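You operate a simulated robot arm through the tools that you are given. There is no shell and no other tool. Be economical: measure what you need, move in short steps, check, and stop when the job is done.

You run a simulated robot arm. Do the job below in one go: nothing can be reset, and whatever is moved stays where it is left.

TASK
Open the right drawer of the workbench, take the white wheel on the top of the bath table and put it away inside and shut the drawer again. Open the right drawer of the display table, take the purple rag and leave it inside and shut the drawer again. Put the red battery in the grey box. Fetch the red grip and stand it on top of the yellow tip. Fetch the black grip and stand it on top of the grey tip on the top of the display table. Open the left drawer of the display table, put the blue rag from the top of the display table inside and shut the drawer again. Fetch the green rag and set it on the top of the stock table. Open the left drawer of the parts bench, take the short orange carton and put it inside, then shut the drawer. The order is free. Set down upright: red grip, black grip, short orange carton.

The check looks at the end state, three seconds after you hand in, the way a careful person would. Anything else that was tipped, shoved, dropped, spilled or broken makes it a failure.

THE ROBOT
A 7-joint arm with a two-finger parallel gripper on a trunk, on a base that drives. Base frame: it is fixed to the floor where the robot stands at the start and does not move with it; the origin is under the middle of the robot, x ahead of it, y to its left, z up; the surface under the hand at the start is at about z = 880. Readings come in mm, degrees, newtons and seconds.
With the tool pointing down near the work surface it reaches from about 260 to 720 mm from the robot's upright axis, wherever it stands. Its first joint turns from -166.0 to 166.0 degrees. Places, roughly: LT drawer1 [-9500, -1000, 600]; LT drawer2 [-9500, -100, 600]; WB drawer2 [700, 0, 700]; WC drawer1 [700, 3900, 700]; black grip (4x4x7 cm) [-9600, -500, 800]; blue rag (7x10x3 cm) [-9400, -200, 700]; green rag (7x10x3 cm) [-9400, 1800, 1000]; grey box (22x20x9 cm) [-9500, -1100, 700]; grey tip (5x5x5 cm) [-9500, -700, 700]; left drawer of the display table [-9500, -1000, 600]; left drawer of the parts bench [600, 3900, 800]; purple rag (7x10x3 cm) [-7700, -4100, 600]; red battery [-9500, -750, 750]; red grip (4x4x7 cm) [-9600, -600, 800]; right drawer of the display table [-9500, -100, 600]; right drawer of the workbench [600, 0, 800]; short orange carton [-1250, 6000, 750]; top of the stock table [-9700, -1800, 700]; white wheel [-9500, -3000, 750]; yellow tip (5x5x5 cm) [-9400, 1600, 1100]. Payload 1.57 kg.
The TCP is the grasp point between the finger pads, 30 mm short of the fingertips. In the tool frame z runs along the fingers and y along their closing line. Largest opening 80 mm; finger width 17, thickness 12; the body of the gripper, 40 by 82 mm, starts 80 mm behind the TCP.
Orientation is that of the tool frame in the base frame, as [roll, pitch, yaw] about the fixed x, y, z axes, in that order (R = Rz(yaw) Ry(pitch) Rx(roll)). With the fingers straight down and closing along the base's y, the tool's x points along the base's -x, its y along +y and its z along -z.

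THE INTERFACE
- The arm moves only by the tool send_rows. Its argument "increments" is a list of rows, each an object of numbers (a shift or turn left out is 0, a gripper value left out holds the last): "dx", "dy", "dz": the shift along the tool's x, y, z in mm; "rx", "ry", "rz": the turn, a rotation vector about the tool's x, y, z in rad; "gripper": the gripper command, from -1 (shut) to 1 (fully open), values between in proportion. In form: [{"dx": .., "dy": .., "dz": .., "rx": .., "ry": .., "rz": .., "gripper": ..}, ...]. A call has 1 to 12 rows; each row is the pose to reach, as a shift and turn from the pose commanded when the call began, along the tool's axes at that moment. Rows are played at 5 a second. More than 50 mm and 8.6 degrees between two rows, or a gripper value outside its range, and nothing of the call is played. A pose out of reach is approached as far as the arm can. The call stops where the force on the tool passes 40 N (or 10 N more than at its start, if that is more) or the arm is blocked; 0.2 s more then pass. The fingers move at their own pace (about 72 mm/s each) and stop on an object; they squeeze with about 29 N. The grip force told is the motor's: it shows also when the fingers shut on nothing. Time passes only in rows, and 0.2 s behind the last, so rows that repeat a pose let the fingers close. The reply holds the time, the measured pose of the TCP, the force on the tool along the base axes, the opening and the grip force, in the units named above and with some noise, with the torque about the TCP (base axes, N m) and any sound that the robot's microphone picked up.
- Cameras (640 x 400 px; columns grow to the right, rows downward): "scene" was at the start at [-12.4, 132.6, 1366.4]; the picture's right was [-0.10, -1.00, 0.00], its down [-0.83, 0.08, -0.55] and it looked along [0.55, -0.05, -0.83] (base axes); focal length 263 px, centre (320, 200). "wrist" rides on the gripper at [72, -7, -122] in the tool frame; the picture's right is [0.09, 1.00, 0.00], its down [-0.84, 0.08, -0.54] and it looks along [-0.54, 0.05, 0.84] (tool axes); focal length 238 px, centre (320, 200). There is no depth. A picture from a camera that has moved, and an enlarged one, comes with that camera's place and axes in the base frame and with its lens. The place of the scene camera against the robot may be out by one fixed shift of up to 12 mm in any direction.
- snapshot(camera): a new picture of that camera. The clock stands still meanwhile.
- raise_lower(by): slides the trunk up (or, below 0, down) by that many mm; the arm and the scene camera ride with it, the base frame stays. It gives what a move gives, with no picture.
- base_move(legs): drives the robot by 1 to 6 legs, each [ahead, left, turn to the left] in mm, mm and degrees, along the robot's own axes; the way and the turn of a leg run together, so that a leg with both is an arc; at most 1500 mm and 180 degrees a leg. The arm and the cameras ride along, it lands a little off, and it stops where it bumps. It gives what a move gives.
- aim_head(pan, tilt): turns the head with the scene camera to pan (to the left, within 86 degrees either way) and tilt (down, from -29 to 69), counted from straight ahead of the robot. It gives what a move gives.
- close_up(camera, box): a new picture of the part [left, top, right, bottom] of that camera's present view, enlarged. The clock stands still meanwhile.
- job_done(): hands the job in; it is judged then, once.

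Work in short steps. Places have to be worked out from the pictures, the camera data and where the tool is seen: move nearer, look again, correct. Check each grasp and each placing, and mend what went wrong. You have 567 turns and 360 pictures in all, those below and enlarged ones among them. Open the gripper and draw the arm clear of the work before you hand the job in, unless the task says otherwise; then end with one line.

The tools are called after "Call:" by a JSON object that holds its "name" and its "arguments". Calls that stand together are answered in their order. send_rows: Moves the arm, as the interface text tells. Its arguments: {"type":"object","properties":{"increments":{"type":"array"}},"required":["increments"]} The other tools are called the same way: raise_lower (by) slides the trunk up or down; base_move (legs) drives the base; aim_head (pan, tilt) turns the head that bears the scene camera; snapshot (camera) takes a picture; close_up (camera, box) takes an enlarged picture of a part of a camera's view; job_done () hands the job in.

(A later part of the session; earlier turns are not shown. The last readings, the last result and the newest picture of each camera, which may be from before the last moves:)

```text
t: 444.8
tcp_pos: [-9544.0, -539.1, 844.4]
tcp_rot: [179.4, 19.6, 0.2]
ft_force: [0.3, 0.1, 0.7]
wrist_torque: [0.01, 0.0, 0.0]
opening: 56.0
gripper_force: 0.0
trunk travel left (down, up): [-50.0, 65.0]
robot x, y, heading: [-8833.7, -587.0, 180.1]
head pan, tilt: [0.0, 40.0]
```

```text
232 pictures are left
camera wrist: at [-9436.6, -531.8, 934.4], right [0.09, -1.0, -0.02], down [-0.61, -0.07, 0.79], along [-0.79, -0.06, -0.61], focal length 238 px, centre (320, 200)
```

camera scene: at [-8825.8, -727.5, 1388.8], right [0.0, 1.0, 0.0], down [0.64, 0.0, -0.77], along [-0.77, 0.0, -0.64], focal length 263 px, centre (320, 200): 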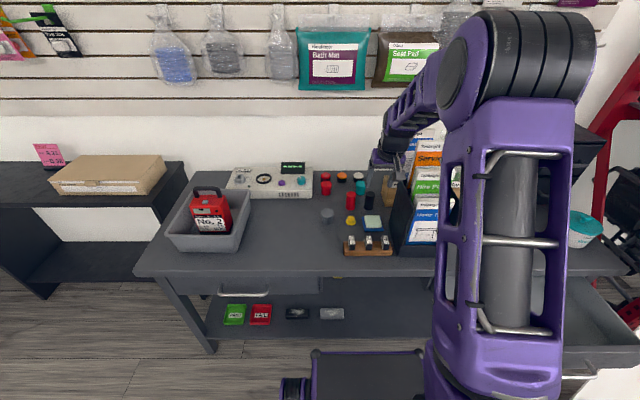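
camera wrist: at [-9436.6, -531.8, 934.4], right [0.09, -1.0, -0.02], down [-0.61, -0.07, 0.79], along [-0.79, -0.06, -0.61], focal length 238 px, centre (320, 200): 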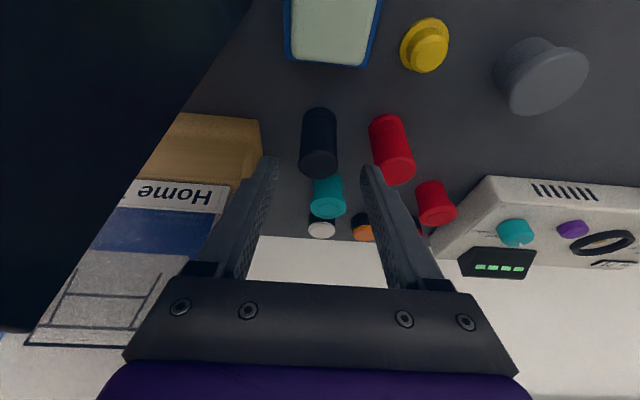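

Aligned. I advance the remaining 93 mm, with the fingers straddling the black grip, and close.

Call:
{"name": "send_rows", "arguments": {"increments": [{"dx": -2, "dy": 1, "dz": 32}, {"dx": -3, "dy": 1, "dz": 64}, {"dx": -4, "dy": 1, "dz": 94}]}}

Call:
{"name": "snapshot", "arguments": {"camera": "wrist"}}

```text
t: 445.6
tcp_pos: [-9581.3, -542.1, 755.3]
tcp_rot: [179.6, 19.5, 0.2]
ft_force: [-0.9, 1.0, 0.4]
wrist_torque: [-0.01, -0.01, 0.02]
opening: 56.1
gripper_force: 0.2
trunk travel left (down, up): [-50.0, 65.0]
robot x, y, heading: [-8840.5, -586.7, 180.0]
head pan, tilt: [0.0, 40.0]
```

```text
231 pictures are left
camera wrist: at [-9472.4, -534.5, 846.9], right [0.09, -1.0, -0.02], down [-0.61, -0.07, 0.79], along [-0.79, -0.06, -0.61], focal length 238 px, centre (320, 200)
```

wrist: 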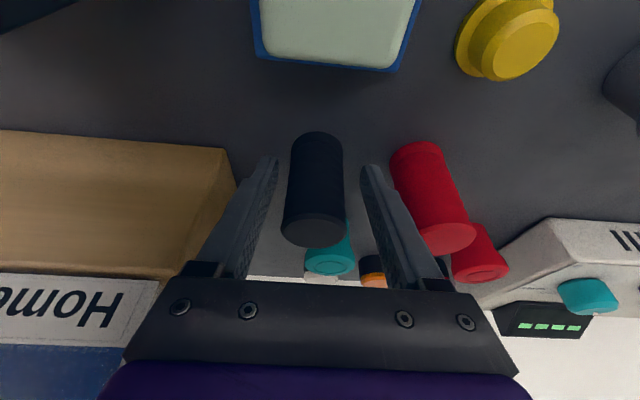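

Call:
{"name": "send_rows", "arguments": {"increments": [{"gripper": -1}, {"gripper": -1}, {"gripper": -1}]}}

Call:
{"name": "send_rows", "arguments": {"increments": [{"dx": -14, "dz": -38}, {"dx": -28, "dz": -76}, {"dx": -40, "dz": -112}]}}

Call:
{"name": "snapshot", "arguments": {"camera": "wrist"}}

```text
t: 446.4
tcp_pos: [-9580.2, -542.4, 758.3]
tcp_rot: [179.6, 19.5, 0.2]
ft_force: [-0.4, -0.1, 0.0]
wrist_torque: [0.06, 0.0, 0.0]
opening: 34.7
gripper_force: 28.8
trunk travel left (down, up): [-50.0, 65.0]
robot x, y, heading: [-8838.9, -580.3, 179.6]
head pan, tilt: [0.0, 40.0]
```

```text
t: 447.2
tcp_pos: [-9581.5, -541.6, 874.3]
tcp_rot: [179.7, 19.4, 0.1]
ft_force: [0.0, 0.0, -1.1]
wrist_torque: [-0.01, -0.02, 0.01]
opening: 34.9
gripper_force: 28.7
trunk travel left (down, up): [-50.0, 65.0]
robot x, y, heading: [-8832.6, -589.3, 179.6]
head pan, tilt: [0.0, 40.0]
```

```text
230 pictures are left
camera wrist: at [-9473.2, -533.0, 964.2], right [0.09, -1.0, -0.02], down [-0.61, -0.07, 0.79], along [-0.79, -0.06, -0.61], focal length 238 px, centre (320, 200)
```

wrist: 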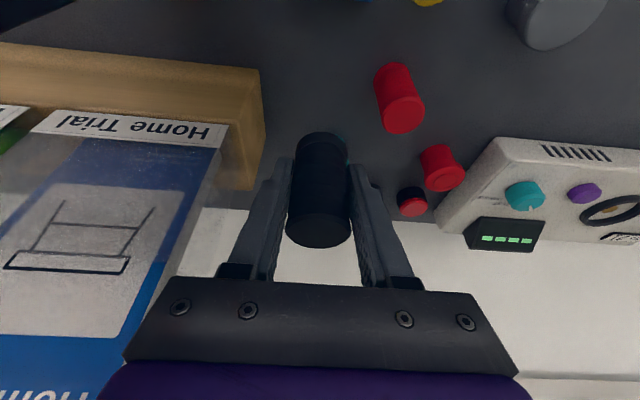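

The grip is held. I carry it back and across to where I can see the grey tip ahead.

Call:
{"name": "send_rows", "arguments": {"increments": [{"dx": 25, "dy": 30, "dz": -18}, {"dx": 50, "dy": 60, "dz": -36}, {"dx": 76, "dy": 92, "dz": -53}, {"dx": 102, "dy": 124, "dz": -70}, {"dx": 128, "dy": 156, "dz": -88}]}}

Call:
{"name": "snapshot", "arguments": {"camera": "wrist"}}

Call:
{"name": "close_up", "arguments": {"camera": "scene", "box": [270, 150, 398, 230]}}

```text
t: 448.4
tcp_pos: [-9427.6, -694.4, 918.1]
tcp_rot: [179.5, 19.5, 0.2]
ft_force: [-1.2, -0.1, 0.1]
wrist_torque: [0.0, 0.03, -0.01]
opening: 35.0
gripper_force: 28.9
trunk travel left (down, up): [-50.0, 65.0]
robot x, y, heading: [-8838.9, -590.6, 179.9]
head pan, tilt: [0.0, 40.0]
```

```text
229 pictures are left
camera wrist: at [-9320.6, -687.2, 1008.7], right [0.09, -1.0, -0.02], down [-0.61, -0.07, 0.79], along [-0.79, -0.06, -0.61], focal length 238 px, centre (320, 200)
```

wrist: 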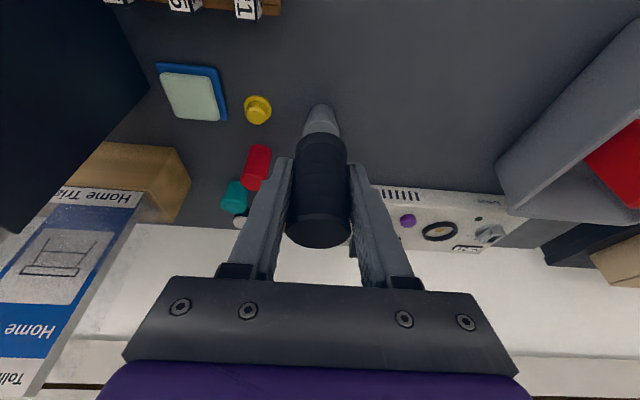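

```text
5.00 times, centred on (334, 190) of scene
camera zoom: at [-8826.0, -727.4, 1388.8], right [0.0, 1.0, 0.0], down [0.64, 0.0, -0.77], along [-0.77, 0.0, -0.64], focal length 1314 px, centre (250, 250)
```

zoom: 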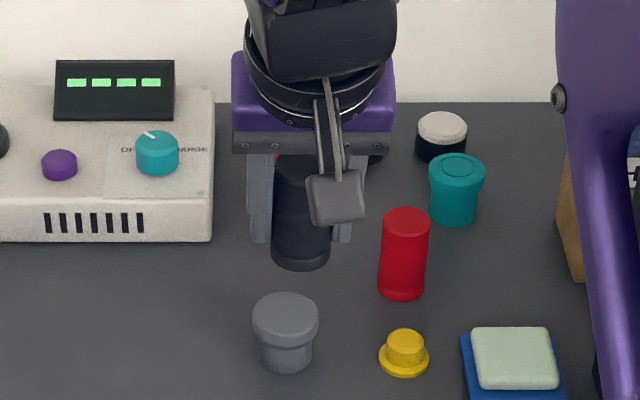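

The grey tip's centre comes out at about [-9502, -699], top z≈767. I move the grip above it with about 28 mm clearance and check.

Call:
{"name": "send_rows", "arguments": {"increments": [{"dx": -36, "dy": 2, "dz": 13}, {"dx": -71, "dy": 5, "dz": 26}, {"dx": -58, "dy": 5, "dz": 64}, {"dx": -44, "dy": 5, "dz": 104}]}}

Call:
{"name": "snapshot", "arguments": {"camera": "wrist"}}

Call:
{"name": "close_up", "arguments": {"camera": "scene", "box": [290, 170, 386, 230]}}

```text
t: 449.4
tcp_pos: [-9506.2, -700.4, 833.6]
tcp_rot: [179.6, 19.6, 0.1]
ft_force: [0.2, -1.0, -0.3]
wrist_torque: [-0.03, 0.01, -0.01]
opening: 34.6
gripper_force: 28.7
trunk travel left (down, up): [-50.0, 65.0]
robot x, y, heading: [-8841.0, -586.9, 179.7]
head pan, tilt: [0.0, 40.0]
```

```text
227 pictures are left
camera wrist: at [-9399.0, -692.6, 924.7], right [0.09, -1.0, -0.02], down [-0.61, -0.07, 0.79], along [-0.79, -0.06, -0.61], focal length 238 px, centre (320, 200)
```

wrist: 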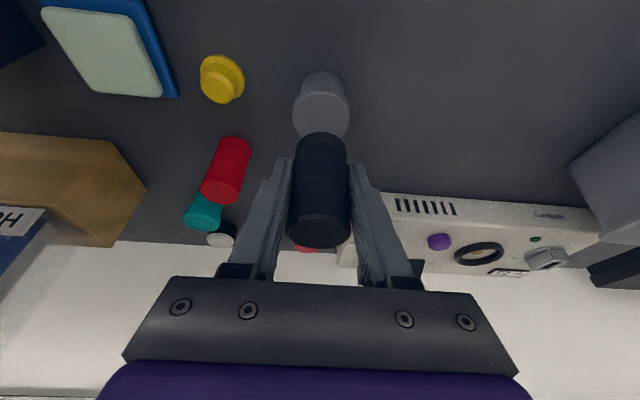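

```text
6.67 times, centred on (338, 200) of scene
camera zoom: at [-8825.6, -727.5, 1388.9], right [0.0, 1.0, 0.0], down [0.64, 0.0, -0.77], along [-0.77, 0.0, -0.64], focal length 1751 px, centre (200, 200)
```

zoom: 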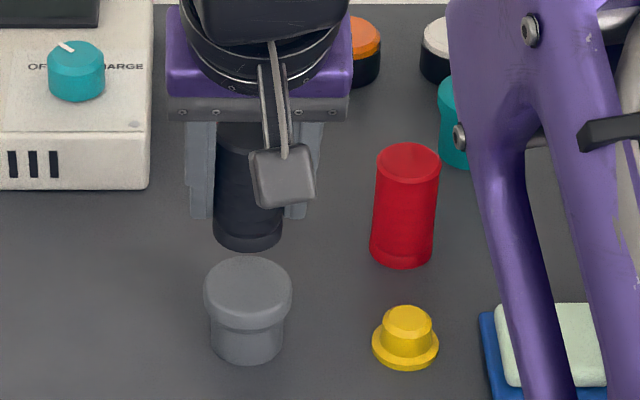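

Lateral alignment is good; I shift about 7 mm back toward me and lower to just above contact.

Call:
{"name": "send_rows", "arguments": {"increments": [{"dx": 7}, {"dx": 11, "dz": 10}, {"dx": 15, "dz": 20}]}}

Call:
{"name": "close_up", "arguments": {"camera": "scene", "box": [290, 170, 386, 230]}}

Call:
{"name": "close_up", "arguments": {"camera": "wrist", "box": [240, 40, 400, 140]}}

```text
t: 450.2
tcp_pos: [-9499.3, -700.7, 809.7]
tcp_rot: [179.5, 19.5, 0.3]
ft_force: [1.3, -0.6, -1.0]
wrist_torque: [0.0, 0.02, 0.0]
opening: 34.9
gripper_force: 28.8
trunk travel left (down, up): [-50.0, 65.0]
robot x, y, heading: [-8840.2, -586.7, 179.9]
head pan, tilt: [0.0, 40.0]
```

```text
6.67 times, centred on (338, 200) of scene
camera zoom: at [-8825.8, -727.5, 1388.8], right [0.0, 1.0, 0.0], down [0.64, 0.0, -0.77], along [-0.77, 0.0, -0.64], focal length 1751 px, centre (200, 200)
```

zoom: 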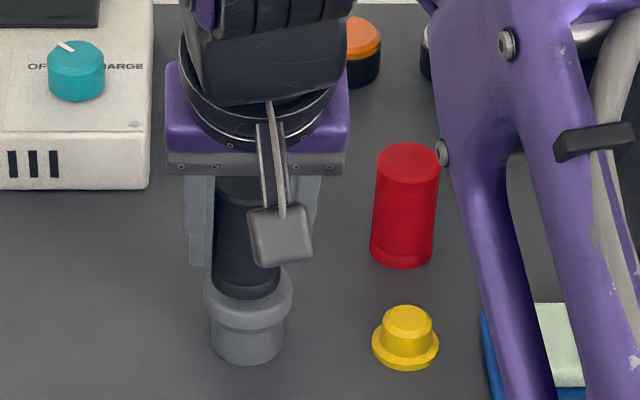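

```text
4.00 times, centred on (320, 90) of wrist
camera zoom: at [-9390.7, -693.2, 900.1], right [0.09, -1.0, -0.02], down [-0.61, -0.07, 0.79], along [-0.79, -0.06, -0.61], focal length 953 px, centre (320, 640)
```

zoom: 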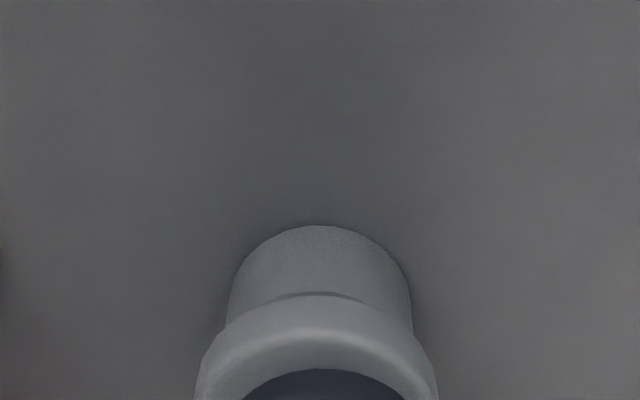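

Nearly touching and well within the tip's top. I lower vertically in tiny steps until I feel contact.

Call:
{"name": "send_rows", "arguments": {"increments": [{"dx": 0.7, "dz": 1.9}, {"dx": 1.3, "dz": 3.8}]}}

Call:
{"name": "close_up", "arguments": {"camera": "wrist", "box": [240, 60, 400, 160]}}

```text
t: 450.8
tcp_pos: [-9498.7, -700.2, 805.9]
tcp_rot: [179.5, 19.5, 0.2]
ft_force: [-0.3, 0.4, 0.0]
wrist_torque: [-0.01, -0.03, -0.01]
opening: 34.8
gripper_force: 29.3
trunk travel left (down, up): [-50.0, 65.0]
robot x, y, heading: [-8837.3, -587.4, 179.9]
head pan, tilt: [0.0, 40.0]
```

```text
4.00 times, centred on (320, 110) of wrist
camera zoom: at [-9390.8, -692.9, 896.2], right [0.09, -1.0, -0.02], down [-0.61, -0.07, 0.79], along [-0.79, -0.06, -0.61], focal length 953 px, centre (320, 560)
```

zoom: 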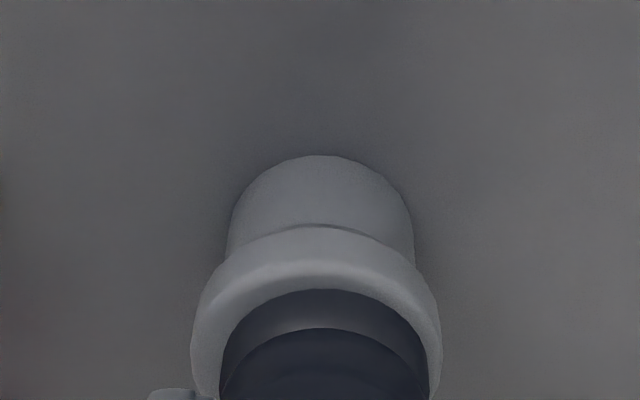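

Nicely concentric. I continue down to contact.

Call:
{"name": "send_rows", "arguments": {"increments": [{"dx": 0.7, "dz": 1.9}, {"dx": 1.3, "dz": 3.8}]}}

Call:
{"name": "send_rows", "arguments": {"increments": [{"dx": 0.7, "dz": 1.9}, {"dx": 1.3, "dz": 3.8}]}}

```text
t: 451.4
tcp_pos: [-9497.9, -700.6, 802.1]
tcp_rot: [179.5, 19.5, 0.3]
ft_force: [0.7, -0.2, -1.3]
wrist_torque: [0.0, -0.02, 0.05]
opening: 34.7
gripper_force: 28.8
trunk travel left (down, up): [-50.0, 65.0]
robot x, y, heading: [-8839.5, -585.5, 179.8]
head pan, tilt: [0.0, 40.0]
```

```text
t: 452.0
tcp_pos: [-9498.3, -701.4, 799.8]
tcp_rot: [179.6, 19.7, 0.2]
ft_force: [2.3, -0.5, 6.2]
wrist_torque: [0.08, -0.08, -0.03]
opening: 34.6
gripper_force: 28.9
trunk travel left (down, up): [-50.0, 65.0]
robot x, y, heading: [-8838.5, -583.1, 179.8]
head pan, tilt: [0.0, 40.0]
```

Contact (6 N). I open the fingers and withdraw along the tool axis.

Call:
{"name": "send_rows", "arguments": {"increments": [{"gripper": -0.05}, {"gripper": 0.2}, {"gripper": 0.4}, {"gripper": 0.4}, {"dz": -25}, {"dz": -60}, {"dz": -100}, {"dz": -140}]}}

Call:
{"name": "snapshot", "arguments": {"camera": "wrist"}}

Call:
{"name": "close_up", "arguments": {"camera": "scene", "box": [290, 160, 418, 240]}}

```text
t: 453.8
tcp_pos: [-9450.6, -697.9, 933.0]
tcp_rot: [179.5, 19.5, 0.2]
ft_force: [-0.6, 0.4, -0.4]
wrist_torque: [-0.01, -0.03, 0.01]
opening: 56.0
gripper_force: 0.1
trunk travel left (down, up): [-50.0, 65.0]
robot x, y, heading: [-8836.8, -587.1, 180.0]
head pan, tilt: [0.0, 40.0]
```

```text
222 pictures are left
camera wrist: at [-9342.8, -690.1, 1023.0], right [0.09, -1.0, -0.02], down [-0.61, -0.07, 0.79], along [-0.79, -0.06, -0.61], focal length 238 px, centre (320, 200)
```

wrist: 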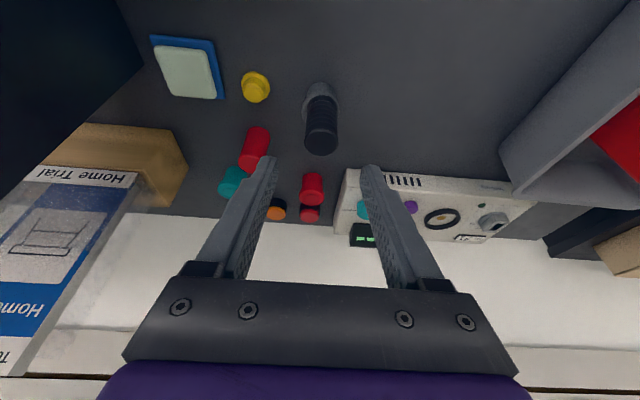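

```text
5.00 times, centred on (354, 200) of scene
camera zoom: at [-8826.0, -727.6, 1388.7], right [0.0, 1.0, 0.0], down [0.64, 0.0, -0.77], along [-0.77, 0.0, -0.64], focal length 1314 px, centre (150, 200)
```

zoom: 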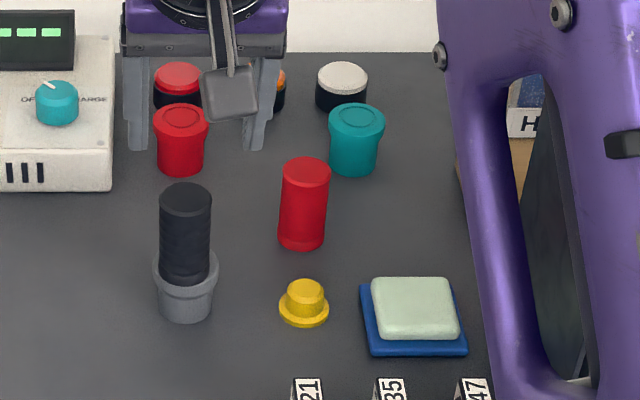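

The black grip stands in the grey tip's cup. Now the red grip at about [-9579, -607]: I move over, then check alignment.

Call:
{"name": "send_rows", "arguments": {"increments": [{"dy": -45}, {"dy": -91}, {"dx": -32, "dy": -91, "dz": 25}, {"dx": -63, "dy": -91, "dz": 55}, {"dx": -63, "dy": -91, "dz": 95}, {"dx": -63, "dy": -91, "dz": 120}]}}

Call:
{"name": "snapshot", "arguments": {"camera": "wrist"}}

```text
t: 455.2
tcp_pos: [-9551.6, -609.7, 837.3]
tcp_rot: [179.5, 19.6, 0.2]
ft_force: [0.4, -0.6, 0.4]
wrist_torque: [0.01, -0.01, 0.0]
opening: 55.7
gripper_force: 0.1
trunk travel left (down, up): [-50.0, 65.0]
robot x, y, heading: [-8842.1, -586.4, 179.7]
head pan, tilt: [0.0, 40.0]
```

```text
220 pictures are left
camera wrist: at [-9444.2, -602.1, 927.4], right [0.09, -1.0, -0.02], down [-0.61, -0.07, 0.79], along [-0.79, -0.06, -0.61], focal length 238 px, centre (320, 200)
```

wrist: 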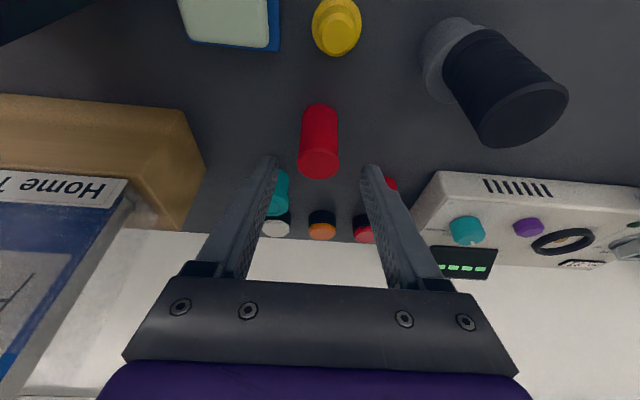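

Aligned. I advance 85 mm and close.

Call:
{"name": "send_rows", "arguments": {"increments": [{"dz": 30}, {"dz": 60}, {"dz": 85}, {"dz": 85, "gripper": -1}, {"dz": 85, "gripper": -1}, {"dz": 85, "gripper": -1}]}}

Call:
{"name": "send_rows", "arguments": {"increments": [{"dx": -14, "dz": -38}, {"dx": -28, "dz": -76}, {"dx": -42, "dz": -118}]}}

Call:
{"name": "snapshot", "arguments": {"camera": "wrist"}}

```text
t: 456.6
tcp_pos: [-9579.3, -610.5, 757.1]
tcp_rot: [179.5, 19.5, 0.2]
ft_force: [-0.1, -0.9, -0.9]
wrist_torque: [-0.02, -0.03, -0.02]
opening: 34.5
gripper_force: 29.2
trunk travel left (down, up): [-50.0, 65.0]
robot x, y, heading: [-8837.1, -585.6, 179.8]
head pan, tilt: [0.0, 40.0]
```

```text
t: 457.4
tcp_pos: [-9580.9, -611.1, 882.5]
tcp_rot: [179.5, 19.6, 0.2]
ft_force: [0.9, -0.2, -0.3]
wrist_torque: [0.03, -0.03, -0.01]
opening: 34.6
gripper_force: 28.5
trunk travel left (down, up): [-50.0, 65.0]
robot x, y, heading: [-8840.9, -591.1, 179.9]
head pan, tilt: [0.0, 40.0]
```

```text
219 pictures are left
camera wrist: at [-9472.6, -602.6, 972.8], right [0.09, -1.0, -0.02], down [-0.61, -0.07, 0.79], along [-0.79, -0.06, -0.61], focal length 238 px, centre (320, 200)
```

wrist: 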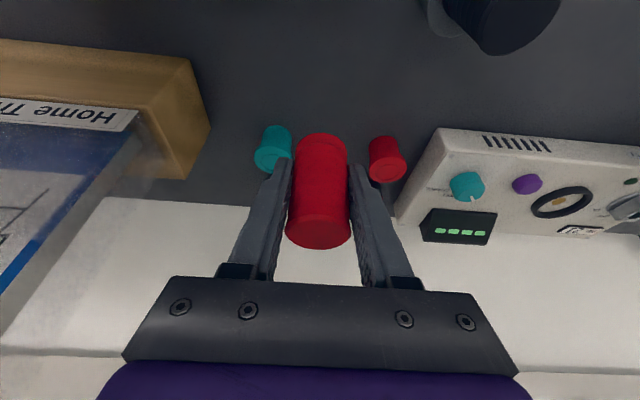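

Red grip held. I retract the arm, back away from the table, and head right (north) to view the rack with the yellow tip.

Call:
{"name": "send_rows", "arguments": {"increments": [{"dx": 30, "dz": -20}, {"dx": 60, "dz": -40}, {"dx": 95, "dz": -60}, {"dx": 130, "dz": -80}, {"dx": 165, "dz": -100}, {"dx": 195, "dz": -115}, {"dx": 215, "dz": -130}]}}

Call:
{"name": "base_move", "arguments": {"legs": [[-500, 0, 0], [0, -1000, 0]]}}

Call:
{"name": "aim_head", "arguments": {"pan": 0, "tilt": 20}}

Call:
{"name": "snapshot", "arguments": {"camera": "scene"}}

```text
t: 459.0
tcp_pos: [-9334.6, -608.5, 930.2]
tcp_rot: [179.4, 19.4, 0.2]
ft_force: [0.1, 0.0, -0.8]
wrist_torque: [0.0, -0.01, 0.0]
opening: 34.8
gripper_force: 28.7
trunk travel left (down, up): [-50.0, 65.0]
robot x, y, heading: [-8834.8, -584.9, 179.9]
head pan, tilt: [0.0, 40.0]
```

```text
t: 471.5
tcp_pos: [-8821.0, 400.8, 932.0]
tcp_rot: [179.4, 19.5, -1.1]
ft_force: [0.4, 0.4, -1.2]
wrist_torque: [-0.01, 0.0, -0.02]
opening: 34.7
gripper_force: 28.9
trunk travel left (down, up): [-50.0, 65.0]
robot x, y, heading: [-8326.8, 412.9, 178.3]
head pan, tilt: [0.0, 40.0]
```

```text
t: 472.4
tcp_pos: [-8822.1, 401.2, 931.1]
tcp_rot: [179.6, 19.6, -1.1]
ft_force: [1.0, 0.4, -0.1]
wrist_torque: [0.0, 0.0, 0.0]
opening: 34.7
gripper_force: 28.9
trunk travel left (down, up): [-50.0, 65.0]
robot x, y, heading: [-8323.4, 414.2, 178.6]
head pan, tilt: [0.0, 20.0]
```

```text
218 pictures are left
camera scene: at [-8322.3, 271.8, 1420.1], right [0.03, 1.0, 0.0], down [0.34, -0.01, -0.94], along [-0.94, 0.02, -0.34], focal length 263 px, centre (320, 200)
```

scene: 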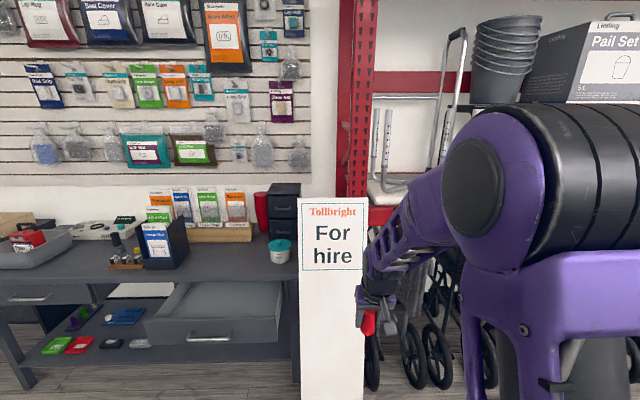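

I continue right to about y=1500 and look at the rack shelf.

Call:
{"name": "base_move", "arguments": {"legs": [[0, -1080, 1.5]]}}

Call:
{"name": "aim_head", "arguments": {"pan": 8, "tilt": 20}}

Call:
{"name": "snapshot", "arguments": {"camera": "scene"}}

```text
t: 482.9
tcp_pos: [-8799.4, 1462.7, 931.1]
tcp_rot: [179.5, 19.5, -0.6]
ft_force: [1.2, -0.2, -0.7]
wrist_torque: [-0.01, -0.04, 0.02]
opening: 34.4
gripper_force: 29.0
trunk travel left (down, up): [-50.0, 65.0]
robot x, y, heading: [-8301.3, 1479.8, 179.1]
head pan, tilt: [0.0, 20.0]
```

```text
t: 483.6
tcp_pos: [-8797.9, 1462.3, 930.3]
tcp_rot: [179.4, 19.5, -0.6]
ft_force: [-0.4, 0.3, -0.3]
wrist_torque: [-0.01, -0.03, 0.02]
opening: 34.7
gripper_force: 29.3
trunk travel left (down, up): [-50.0, 65.0]
robot x, y, heading: [-8303.7, 1479.8, 179.1]
head pan, tilt: [8.0, 20.0]
```

```text
217 pictures are left
camera scene: at [-8298.5, 1324.0, 1420.2], right [-0.12, 0.99, 0.0], down [0.34, 0.04, -0.94], along [-0.93, -0.12, -0.34], focal length 263 px, centre (320, 200)
```

scene: 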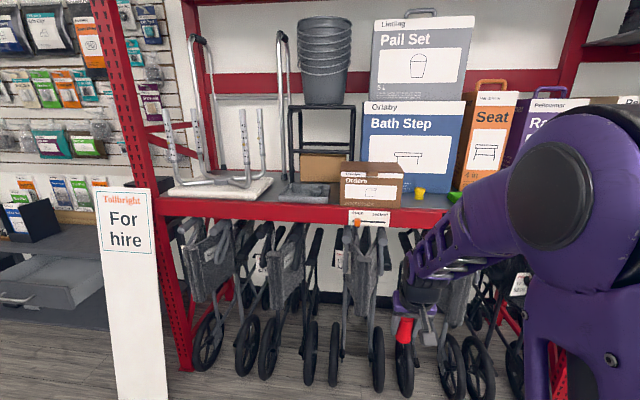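

The yellow tip and green rag sit on the rack's shelf (z≈1000), with rollators parked below. I raise the trunk, then drive closer.

Call:
{"name": "raise_lower", "arguments": {"by": 60}}

Call:
{"name": "send_rows", "arguments": {"increments": [{"dx": -14, "dz": -38}, {"dx": -28, "dz": -75}, {"dx": -42, "dz": -113}]}}

Call:
{"name": "base_move", "arguments": {"legs": [[250, -120, 0.8]]}}

Call:
{"name": "snapshot", "arguments": {"camera": "scene"}}

Call:
{"name": "snapshot", "arguments": {"camera": "wrist"}}

```text
t: 484.6
tcp_pos: [-8799.5, 1462.6, 991.8]
tcp_rot: [179.5, 19.5, -0.5]
ft_force: [-0.4, -0.1, -1.0]
wrist_torque: [0.03, 0.0, 0.0]
opening: 34.8
gripper_force: 28.6
trunk travel left (down, up): [-110.0, 5.0]
robot x, y, heading: [-8301.0, 1477.1, 178.7]
head pan, tilt: [8.0, 20.0]
```

```text
t: 485.4
tcp_pos: [-8801.0, 1464.3, 1113.9]
tcp_rot: [179.5, 19.5, -0.6]
ft_force: [0.5, -0.1, -0.4]
wrist_torque: [0.02, -0.06, 0.02]
opening: 34.8
gripper_force: 29.4
trunk travel left (down, up): [-110.0, 5.0]
robot x, y, heading: [-8300.9, 1476.2, 179.0]
head pan, tilt: [8.0, 20.0]
```

```text
t: 487.4
tcp_pos: [-9054.6, 1578.6, 1112.3]
tcp_rot: [179.5, 19.5, 0.0]
ft_force: [0.5, 0.0, -0.3]
wrist_torque: [0.0, -0.02, 0.0]
opening: 34.6
gripper_force: 28.5
trunk travel left (down, up): [-110.0, 5.0]
robot x, y, heading: [-8556.2, 1601.6, 179.8]
head pan, tilt: [8.0, 20.0]
```

```text
216 pictures are left
camera scene: at [-8550.6, 1445.4, 1480.2], right [-0.14, 0.99, 0.0], down [0.34, 0.05, -0.94], along [-0.93, -0.13, -0.34], focal length 263 px, centre (320, 200)
```

scene: 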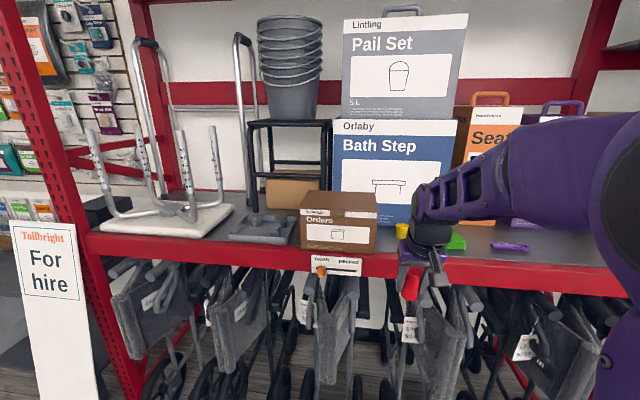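

```text
215 pictures are left
camera wrist: at [-8947.3, 1586.5, 1202.7], right [0.09, -1.0, -0.02], down [-0.61, -0.07, 0.79], along [-0.79, -0.06, -0.61], focal length 238 px, centre (320, 200)
```

wrist: 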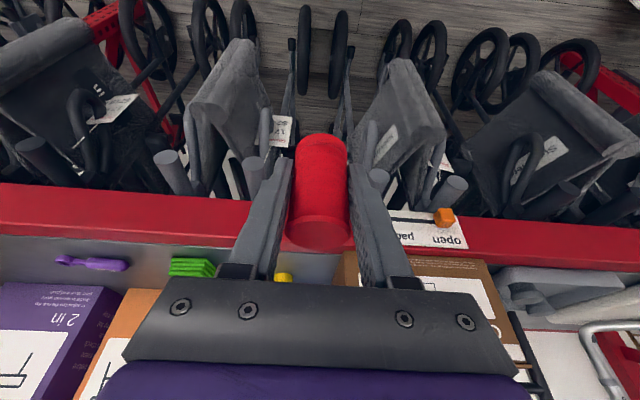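

Nothing in the way at this height. I drive 200 mm closer and look again.

Call:
{"name": "base_move", "arguments": {"legs": [[200, 0, 0]]}}

Call:
{"name": "snapshot", "arguments": {"camera": "wrist"}}

Call:
{"name": "aim_head", "arguments": {"pan": 0, "tilt": 35}}

Call:
{"name": "snapshot", "arguments": {"camera": "scene"}}

```text
t: 489.0
tcp_pos: [-9258.0, 1581.5, 1113.0]
tcp_rot: [179.5, 19.5, 0.0]
ft_force: [-1.0, 0.4, -0.7]
wrist_torque: [0.01, 0.02, 0.0]
opening: 34.9
gripper_force: 29.1
trunk travel left (down, up): [-110.0, 5.0]
robot x, y, heading: [-8758.3, 1601.1, 179.9]
head pan, tilt: [8.0, 20.0]
```

```text
214 pictures are left
camera wrist: at [-9150.0, 1588.5, 1202.7], right [0.09, -1.0, -0.02], down [-0.61, -0.07, 0.79], along [-0.79, -0.06, -0.61], focal length 238 px, centre (320, 200)
```

wrist: 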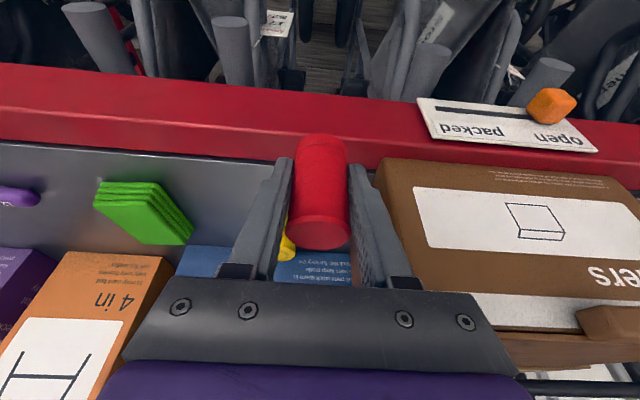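

```text
t: 489.7
tcp_pos: [-9256.9, 1581.7, 1112.3]
tcp_rot: [179.5, 19.4, 0.0]
ft_force: [0.0, -0.8, -0.4]
wrist_torque: [0.01, 0.02, 0.01]
opening: 34.6
gripper_force: 28.4
trunk travel left (down, up): [-110.0, 5.0]
robot x, y, heading: [-8759.6, 1601.1, 179.5]
head pan, tilt: [0.0, 35.0]
```

```text
213 pictures are left
camera scene: at [-8749.5, 1459.4, 1456.4], right [0.01, 1.0, 0.0], down [0.57, 0.0, -0.82], along [-0.82, 0.01, -0.57], focal length 263 px, centre (320, 200)
```

scene: 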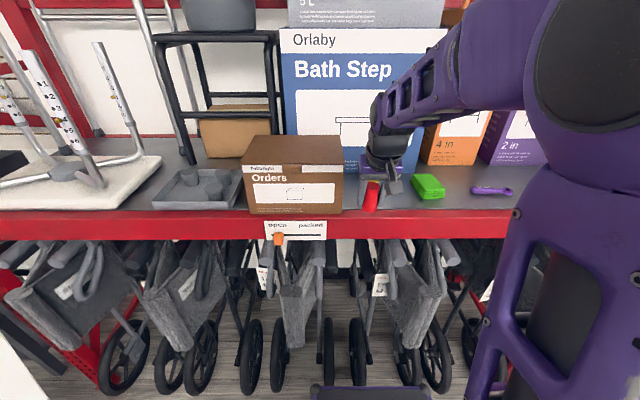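

The yellow tip is hidden behind the held grip. I shift the hand 75 mm right to see it.

Call:
{"name": "send_rows", "arguments": {"increments": [{"dy": -38}, {"dy": -75}]}}

Call:
{"name": "snapshot", "arguments": {"camera": "wrist"}}

Call:
{"name": "close_up", "arguments": {"camera": "scene", "box": [330, 140, 458, 220]}}

```text
t: 490.3
tcp_pos: [-9256.8, 1655.1, 1113.1]
tcp_rot: [179.5, 19.5, 0.2]
ft_force: [0.6, -0.1, -0.8]
wrist_torque: [0.01, -0.02, 0.01]
opening: 34.8
gripper_force: 28.7
trunk travel left (down, up): [-110.0, 5.0]
robot x, y, heading: [-8761.8, 1599.4, 179.7]
head pan, tilt: [0.0, 35.0]
```

```text
212 pictures are left
camera wrist: at [-9150.0, 1663.2, 1203.0], right [0.09, -1.0, -0.02], down [-0.61, -0.07, 0.79], along [-0.79, -0.06, -0.61], focal length 238 px, centre (320, 200)
```

wrist: 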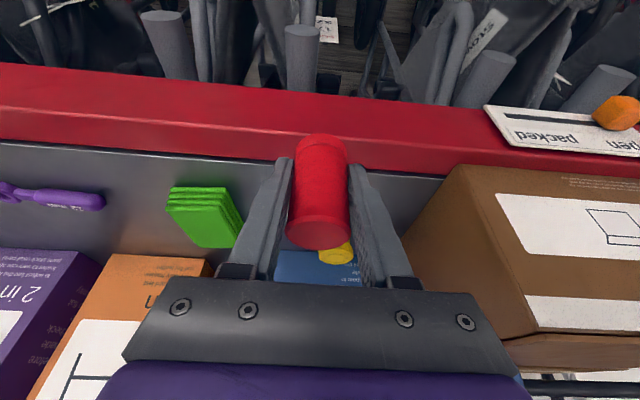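

```text
5.00 times, centred on (394, 180) of scene
camera zoom: at [-8749.5, 1459.4, 1456.3], right [0.01, 1.0, 0.0], down [0.57, 0.0, -0.82], along [-0.82, 0.01, -0.57], focal length 1314 px, centre (-50, 300)
```

zoom: 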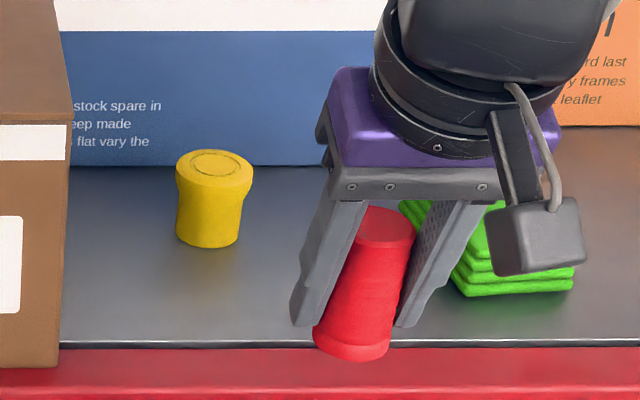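

The yellow tip works out at about [-9420, 1620], top z≈1077. I raise the grip, line up in y, and move to just short of it.

Call:
{"name": "send_rows", "arguments": {"increments": [{"dx": -8, "dy": 12, "dz": -24}, {"dx": -17, "dy": 24, "dz": -47}, {"dx": -20, "dy": 35, "dz": -57}, {"dx": -60, "dy": 35, "dz": -43}, {"dx": -100, "dy": 35, "dz": -29}]}}

Call:
{"name": "snapshot", "arguments": {"camera": "wrist"}}

Call:
{"name": "close_up", "arguments": {"camera": "scene", "box": [310, 110, 438, 190]}}

```text
t: 491.5
tcp_pos: [-9341.9, 1623.0, 1174.0]
tcp_rot: [179.5, 19.6, -0.1]
ft_force: [-0.1, -0.2, -0.3]
wrist_torque: [-0.02, -0.03, 0.01]
opening: 34.7
gripper_force: 29.9
trunk travel left (down, up): [-110.0, 5.0]
robot x, y, heading: [-8756.5, 1603.4, 179.7]
head pan, tilt: [0.0, 35.0]
```

```text
210 pictures are left
camera wrist: at [-9235.5, 1629.8, 1264.6], right [0.09, -1.0, -0.02], down [-0.61, -0.07, 0.79], along [-0.79, -0.06, -0.61], focal length 238 px, centre (320, 200)
```

wrist: 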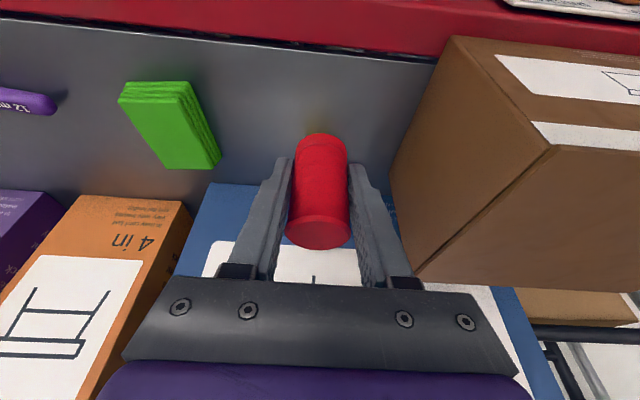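

```text
5.00 times, centred on (374, 150) of scene
camera zoom: at [-8749.6, 1459.4, 1456.4], right [0.01, 1.0, 0.0], down [0.57, 0.0, -0.82], along [-0.82, 0.01, -0.57], focal length 1314 px, centre (50, 450)
```

zoom: 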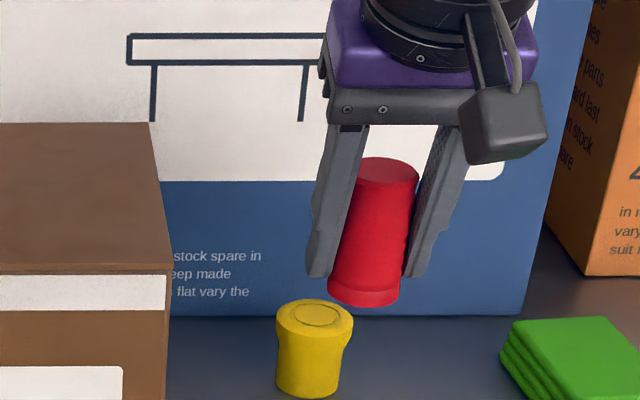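

The tip's estimate holds at [-9420, 1620]. I move over it, leaving about 17 mm clearance, and inspect.

Call:
{"name": "send_rows", "arguments": {"increments": [{"dx": -38, "dy": 1, "dz": 13}, {"dx": -75, "dy": 2, "dz": 27}, {"dx": -68, "dy": 2, "dz": 46}, {"dx": -62, "dy": 2, "dz": 64}]}}

Call:
{"name": "snapshot", "arguments": {"camera": "wrist"}}

Call:
{"name": "close_up", "arguments": {"camera": "scene", "box": [326, 130, 422, 190]}}

```text
t: 492.5
tcp_pos: [-9423.8, 1619.5, 1133.4]
tcp_rot: [179.5, 19.5, 0.0]
ft_force: [-0.5, -0.1, -0.1]
wrist_torque: [0.02, -0.04, 0.02]
opening: 34.5
gripper_force: 28.6
trunk travel left (down, up): [-110.0, 5.0]
robot x, y, heading: [-8754.8, 1599.4, 179.6]
head pan, tilt: [0.0, 35.0]
```

```text
208 pictures are left
camera wrist: at [-9313.9, 1627.1, 1223.5], right [0.09, -1.0, -0.02], down [-0.61, -0.07, 0.79], along [-0.79, -0.06, -0.61], focal length 238 px, centre (320, 200)
```

wrist: 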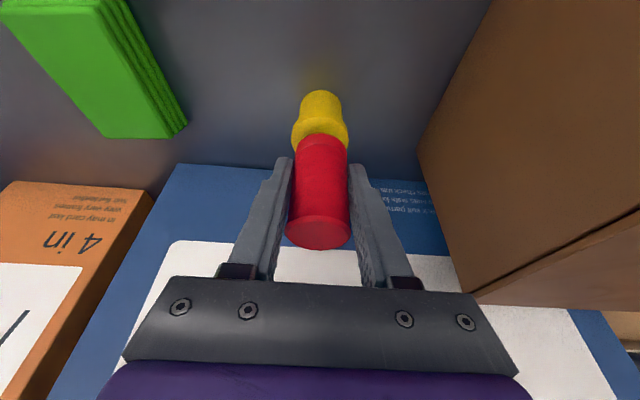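

```text
6.67 times, centred on (374, 160) of scene
camera zoom: at [-8749.4, 1459.4, 1456.4], right [0.01, 1.0, 0.0], down [0.57, 0.0, -0.82], along [-0.82, 0.01, -0.57], focal length 1751 px, centre (-40, 467)
```

zoom: 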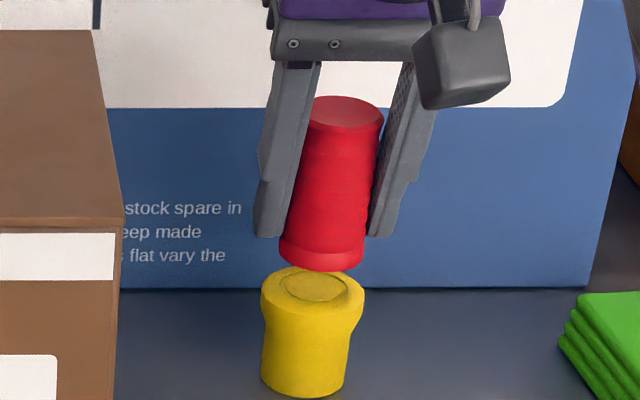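

Close to centred. I ease 6 mm back and lower 12 mm, then inspect the fit up close.

Call:
{"name": "send_rows", "arguments": {"increments": [{"dx": 6, "dz": 2}, {"dx": 9.7, "dz": 9.3}]}}

Call:
{"name": "close_up", "arguments": {"camera": "wrist", "box": [240, 60, 400, 160]}}

Call:
{"name": "close_up", "arguments": {"camera": "scene", "box": [326, 130, 422, 190]}}

```text
t: 493.1
tcp_pos: [-9415.7, 1618.1, 1120.5]
tcp_rot: [179.4, 19.5, 0.0]
ft_force: [0.2, 1.0, -0.7]
wrist_torque: [0.0, -0.01, -0.02]
opening: 34.9
gripper_force: 28.6
trunk travel left (down, up): [-110.0, 5.0]
robot x, y, heading: [-8759.6, 1599.9, 179.8]
head pan, tilt: [0.0, 35.0]
```

```text
4.00 times, centred on (320, 110) of wrist
camera zoom: at [-9308.3, 1626.2, 1211.3], right [0.09, -1.0, -0.02], down [-0.61, -0.07, 0.79], along [-0.79, -0.06, -0.61], focal length 953 px, centre (320, 560)
```

zoom: 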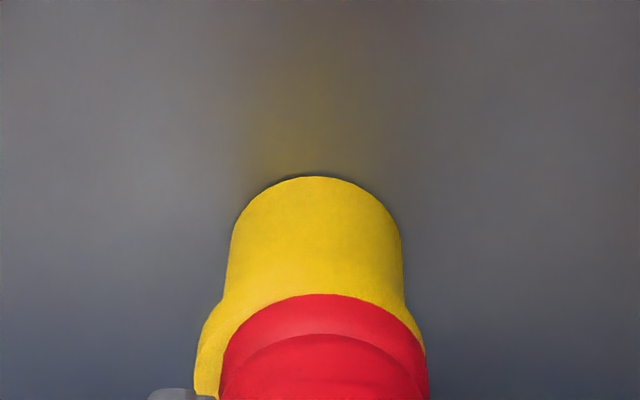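

```text
6.67 times, centred on (374, 160) of scene
camera zoom: at [-8749.5, 1459.4, 1456.4], right [0.01, 1.0, 0.0], down [0.57, 0.0, -0.82], along [-0.82, 0.01, -0.57], focal length 1751 px, centre (-40, 467)
```

zoom: 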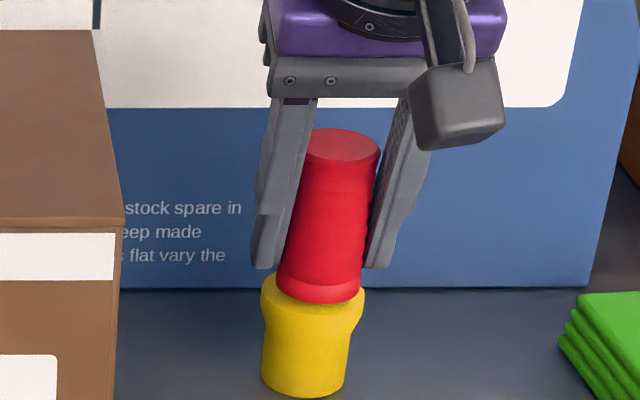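

The wrist view suggests the tip is about 6 mm further forward. I shift 5 mm forward and continue down slowly.

Call:
{"name": "send_rows", "arguments": {"increments": [{"dx": -4.7, "dz": 1.7}, {"dx": -4, "dz": 3.6}, {"dx": -3.4, "dz": 5.5}]}}

Call:
{"name": "close_up", "arguments": {"camera": "wrist", "box": [240, 60, 400, 160]}}

Call:
{"name": "close_up", "arguments": {"camera": "scene", "box": [342, 150, 406, 190]}}

```text
t: 493.9
tcp_pos: [-9420.5, 1618.1, 1115.9]
tcp_rot: [179.5, 19.5, 0.0]
ft_force: [-0.5, 1.1, -0.7]
wrist_torque: [-0.01, 0.03, 0.0]
opening: 34.6
gripper_force: 29.2
trunk travel left (down, up): [-110.0, 5.0]
robot x, y, heading: [-8761.4, 1598.0, 179.7]
head pan, tilt: [0.0, 35.0]
```

```text
4.00 times, centred on (320, 110) of wrist
camera zoom: at [-9312.5, 1626.1, 1207.1], right [0.09, -1.0, -0.02], down [-0.61, -0.07, 0.79], along [-0.79, -0.06, -0.61], focal length 953 px, centre (320, 560)
```

zoom: 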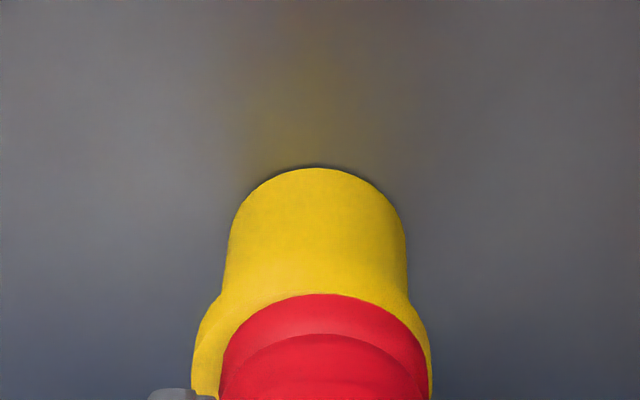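

```text
10.00 times, centred on (374, 170) of scene
camera zoom: at [-8749.5, 1459.4, 1456.4], right [0.01, 1.0, 0.0], down [0.57, 0.0, -0.82], along [-0.82, 0.01, -0.57], focal length 2627 px, centre (-220, 500)
```

zoom: 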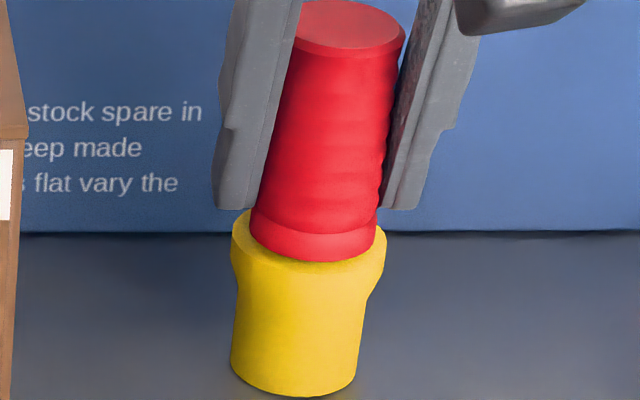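

Concentric in both views. I lower on to contact.

Call:
{"name": "send_rows", "arguments": {"increments": [{"dx": 0.7, "dz": 1.9}, {"dx": 1.3, "dz": 3.8}]}}

Call:
{"name": "send_rows", "arguments": {"increments": [{"dx": 0.7, "dz": 1.9}, {"dx": 1.3, "dz": 3.8}]}}

```text
t: 494.5
tcp_pos: [-9421.0, 1618.7, 1113.9]
tcp_rot: [179.5, 19.5, 0.0]
ft_force: [0.1, -0.4, -0.7]
wrist_torque: [-0.04, 0.01, 0.0]
opening: 34.8
gripper_force: 28.4
trunk travel left (down, up): [-110.0, 5.0]
robot x, y, heading: [-8761.1, 1598.6, 179.6]
head pan, tilt: [0.0, 35.0]
```

```text
t: 495.1
tcp_pos: [-9421.5, 1618.5, 1111.5]
tcp_rot: [179.4, 19.8, 0.1]
ft_force: [1.5, -1.5, 12.8]
wrist_torque: [0.16, -0.02, -0.07]
opening: 34.5
gripper_force: 29.4
trunk travel left (down, up): [-110.0, 5.0]
robot x, y, heading: [-8758.1, 1596.6, 179.6]
head pan, tilt: [0.0, 35.0]
```

Contact at 13 N. I ease up a millimetre, open, and withdraw along the tool axis.

Call:
{"name": "send_rows", "arguments": {"increments": [{"dx": -0.5, "dz": -1.4}, {"dx": -0.5, "dz": -1.4, "gripper": -0.05}, {"dx": -0.5, "dz": -1.4, "gripper": 0.2}, {"dx": -0.5, "dz": -1.4, "gripper": 0.4}, {"dx": -0.5, "dz": -1.4, "gripper": 0.4}, {"dz": -28}, {"dz": -65}, {"dz": -105}]}}

Call:
{"name": "snapshot", "arguments": {"camera": "wrist"}}

Call:
{"name": "close_up", "arguments": {"camera": "scene", "box": [326, 130, 422, 190]}}

```text
t: 496.9
tcp_pos: [-9386.8, 1620.7, 1206.2]
tcp_rot: [179.5, 19.5, 0.0]
ft_force: [0.7, 0.2, 0.4]
wrist_torque: [0.0, -0.02, 0.0]
opening: 55.9
gripper_force: 0.0
trunk travel left (down, up): [-110.0, 5.0]
robot x, y, heading: [-8757.4, 1598.3, 179.7]
head pan, tilt: [0.0, 35.0]
```

```text
202 pictures are left
camera wrist: at [-9278.6, 1627.1, 1297.3], right [0.09, -1.0, -0.02], down [-0.61, -0.07, 0.79], along [-0.79, -0.06, -0.61], focal length 238 px, centre (320, 200)
```

wrist: 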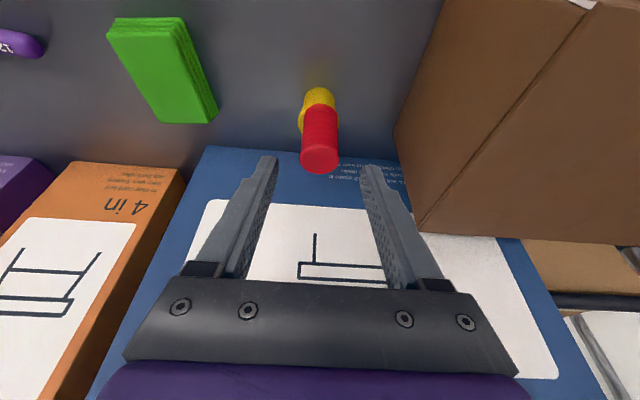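

```text
6.67 times, centred on (374, 160) of scene
camera zoom: at [-8749.5, 1459.4, 1456.3], right [0.01, 1.0, 0.0], down [0.57, 0.0, -0.82], along [-0.82, 0.01, -0.57], focal length 1751 px, centre (-40, 467)
```

zoom: 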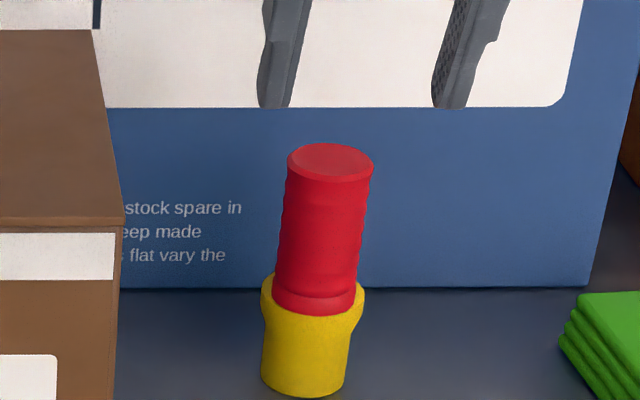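

The red grip stands on the yellow tip. The green rag lies near [-9405, 1773], its 65 mm side along y; I untilt the hand and move above it with the gripper fully open.

Call:
{"name": "send_rows", "arguments": {"increments": [{"ry": 0.12}, {"ry": 0.24}, {"ry": 0.34, "gripper": 1}]}}

Call:
{"name": "send_rows", "arguments": {"increments": [{"dy": -45}, {"dx": -5, "dy": -90}, {"dx": -12, "dy": -130, "dz": 20}, {"dx": -18, "dy": -152, "dz": 50}, {"dx": -18, "dy": -152, "dz": 76}]}}

Call:
{"name": "snapshot", "arguments": {"camera": "wrist"}}

Call:
{"name": "close_up", "arguments": {"camera": "scene", "box": [360, 130, 488, 210]}}

```text
t: 497.7
tcp_pos: [-9387.0, 1619.2, 1208.4]
tcp_rot: [179.6, -0.1, 0.1]
ft_force: [-0.1, -0.2, -0.3]
wrist_torque: [-0.02, 0.01, -0.01]
opening: 80.0
gripper_force: 0.1
trunk travel left (down, up): [-110.0, 5.0]
robot x, y, heading: [-8758.4, 1601.9, 179.5]
head pan, tilt: [0.0, 35.0]
```

```text
t: 498.9
tcp_pos: [-9405.1, 1771.0, 1131.1]
tcp_rot: [179.4, 0.1, 0.0]
ft_force: [-0.4, -0.5, -0.8]
wrist_torque: [-0.03, 0.05, -0.04]
opening: 80.0
gripper_force: 0.2
trunk travel left (down, up): [-110.0, 5.0]
robot x, y, heading: [-8761.8, 1599.7, 179.5]
head pan, tilt: [0.0, 35.0]
```

```text
200 pictures are left
camera wrist: at [-9332.1, 1778.8, 1251.9], right [0.09, -1.0, 0.01], down [-0.84, -0.07, 0.54], along [-0.54, -0.06, -0.84], focal length 238 px, centre (320, 200)
```

wrist: 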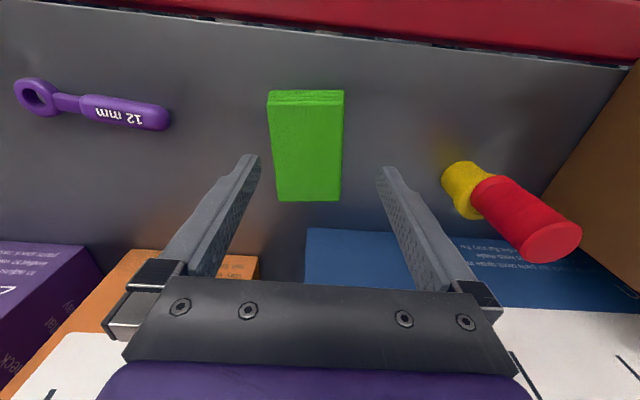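

```text
5.00 times, centred on (424, 170) of scene
camera zoom: at [-8749.5, 1459.5, 1456.4], right [0.01, 1.0, 0.0], down [0.57, 0.0, -0.82], along [-0.82, 0.01, -0.57], focal length 1314 px, centre (-200, 350)
```

zoom: 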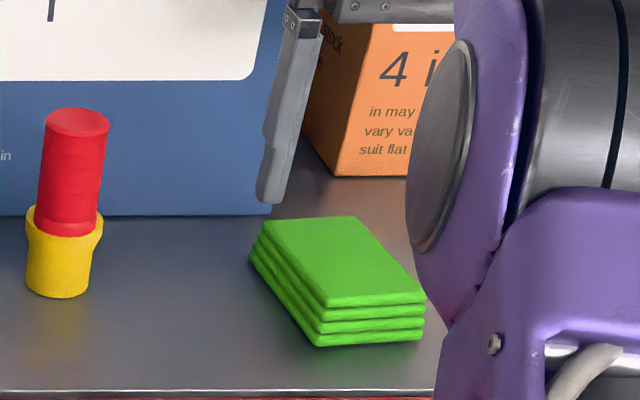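

The rag is offset about 10 mm to +y, 8 mm forward, and turned ~5.6°. I correct all three and descend toward the shelf.

Call:
{"name": "send_rows", "arguments": {"increments": [{"dx": -8, "dy": -10.5, "rz": -0.098}, {"dx": -8, "dy": -10.5, "dz": 30, "rz": -0.098}, {"dx": -8, "dy": -10.5, "dz": 55, "rz": -0.098}]}}

Call:
{"name": "snapshot", "arguments": {"camera": "wrist"}}

```text
t: 499.7
tcp_pos: [-9411.7, 1781.7, 1075.2]
tcp_rot: [179.5, 0.1, 5.8]
ft_force: [-0.2, -0.4, -0.1]
wrist_torque: [0.0, -0.03, 0.04]
opening: 79.8
gripper_force: 0.0
trunk travel left (down, up): [-110.0, 5.0]
robot x, y, heading: [-8756.1, 1600.3, 179.7]
head pan, tilt: [0.0, 35.0]
```

```text
198 pictures are left
camera wrist: at [-9342.0, 1795.8, 1196.7], right [0.19, -0.98, 0.01], down [-0.82, -0.16, 0.54], along [-0.53, -0.11, -0.84], focal length 238 px, centre (320, 200)
```

wrist: 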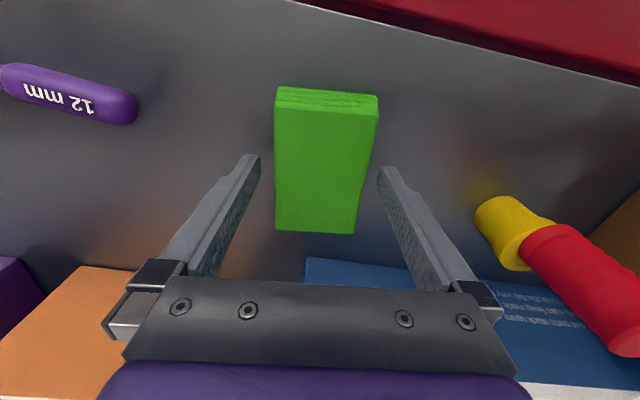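

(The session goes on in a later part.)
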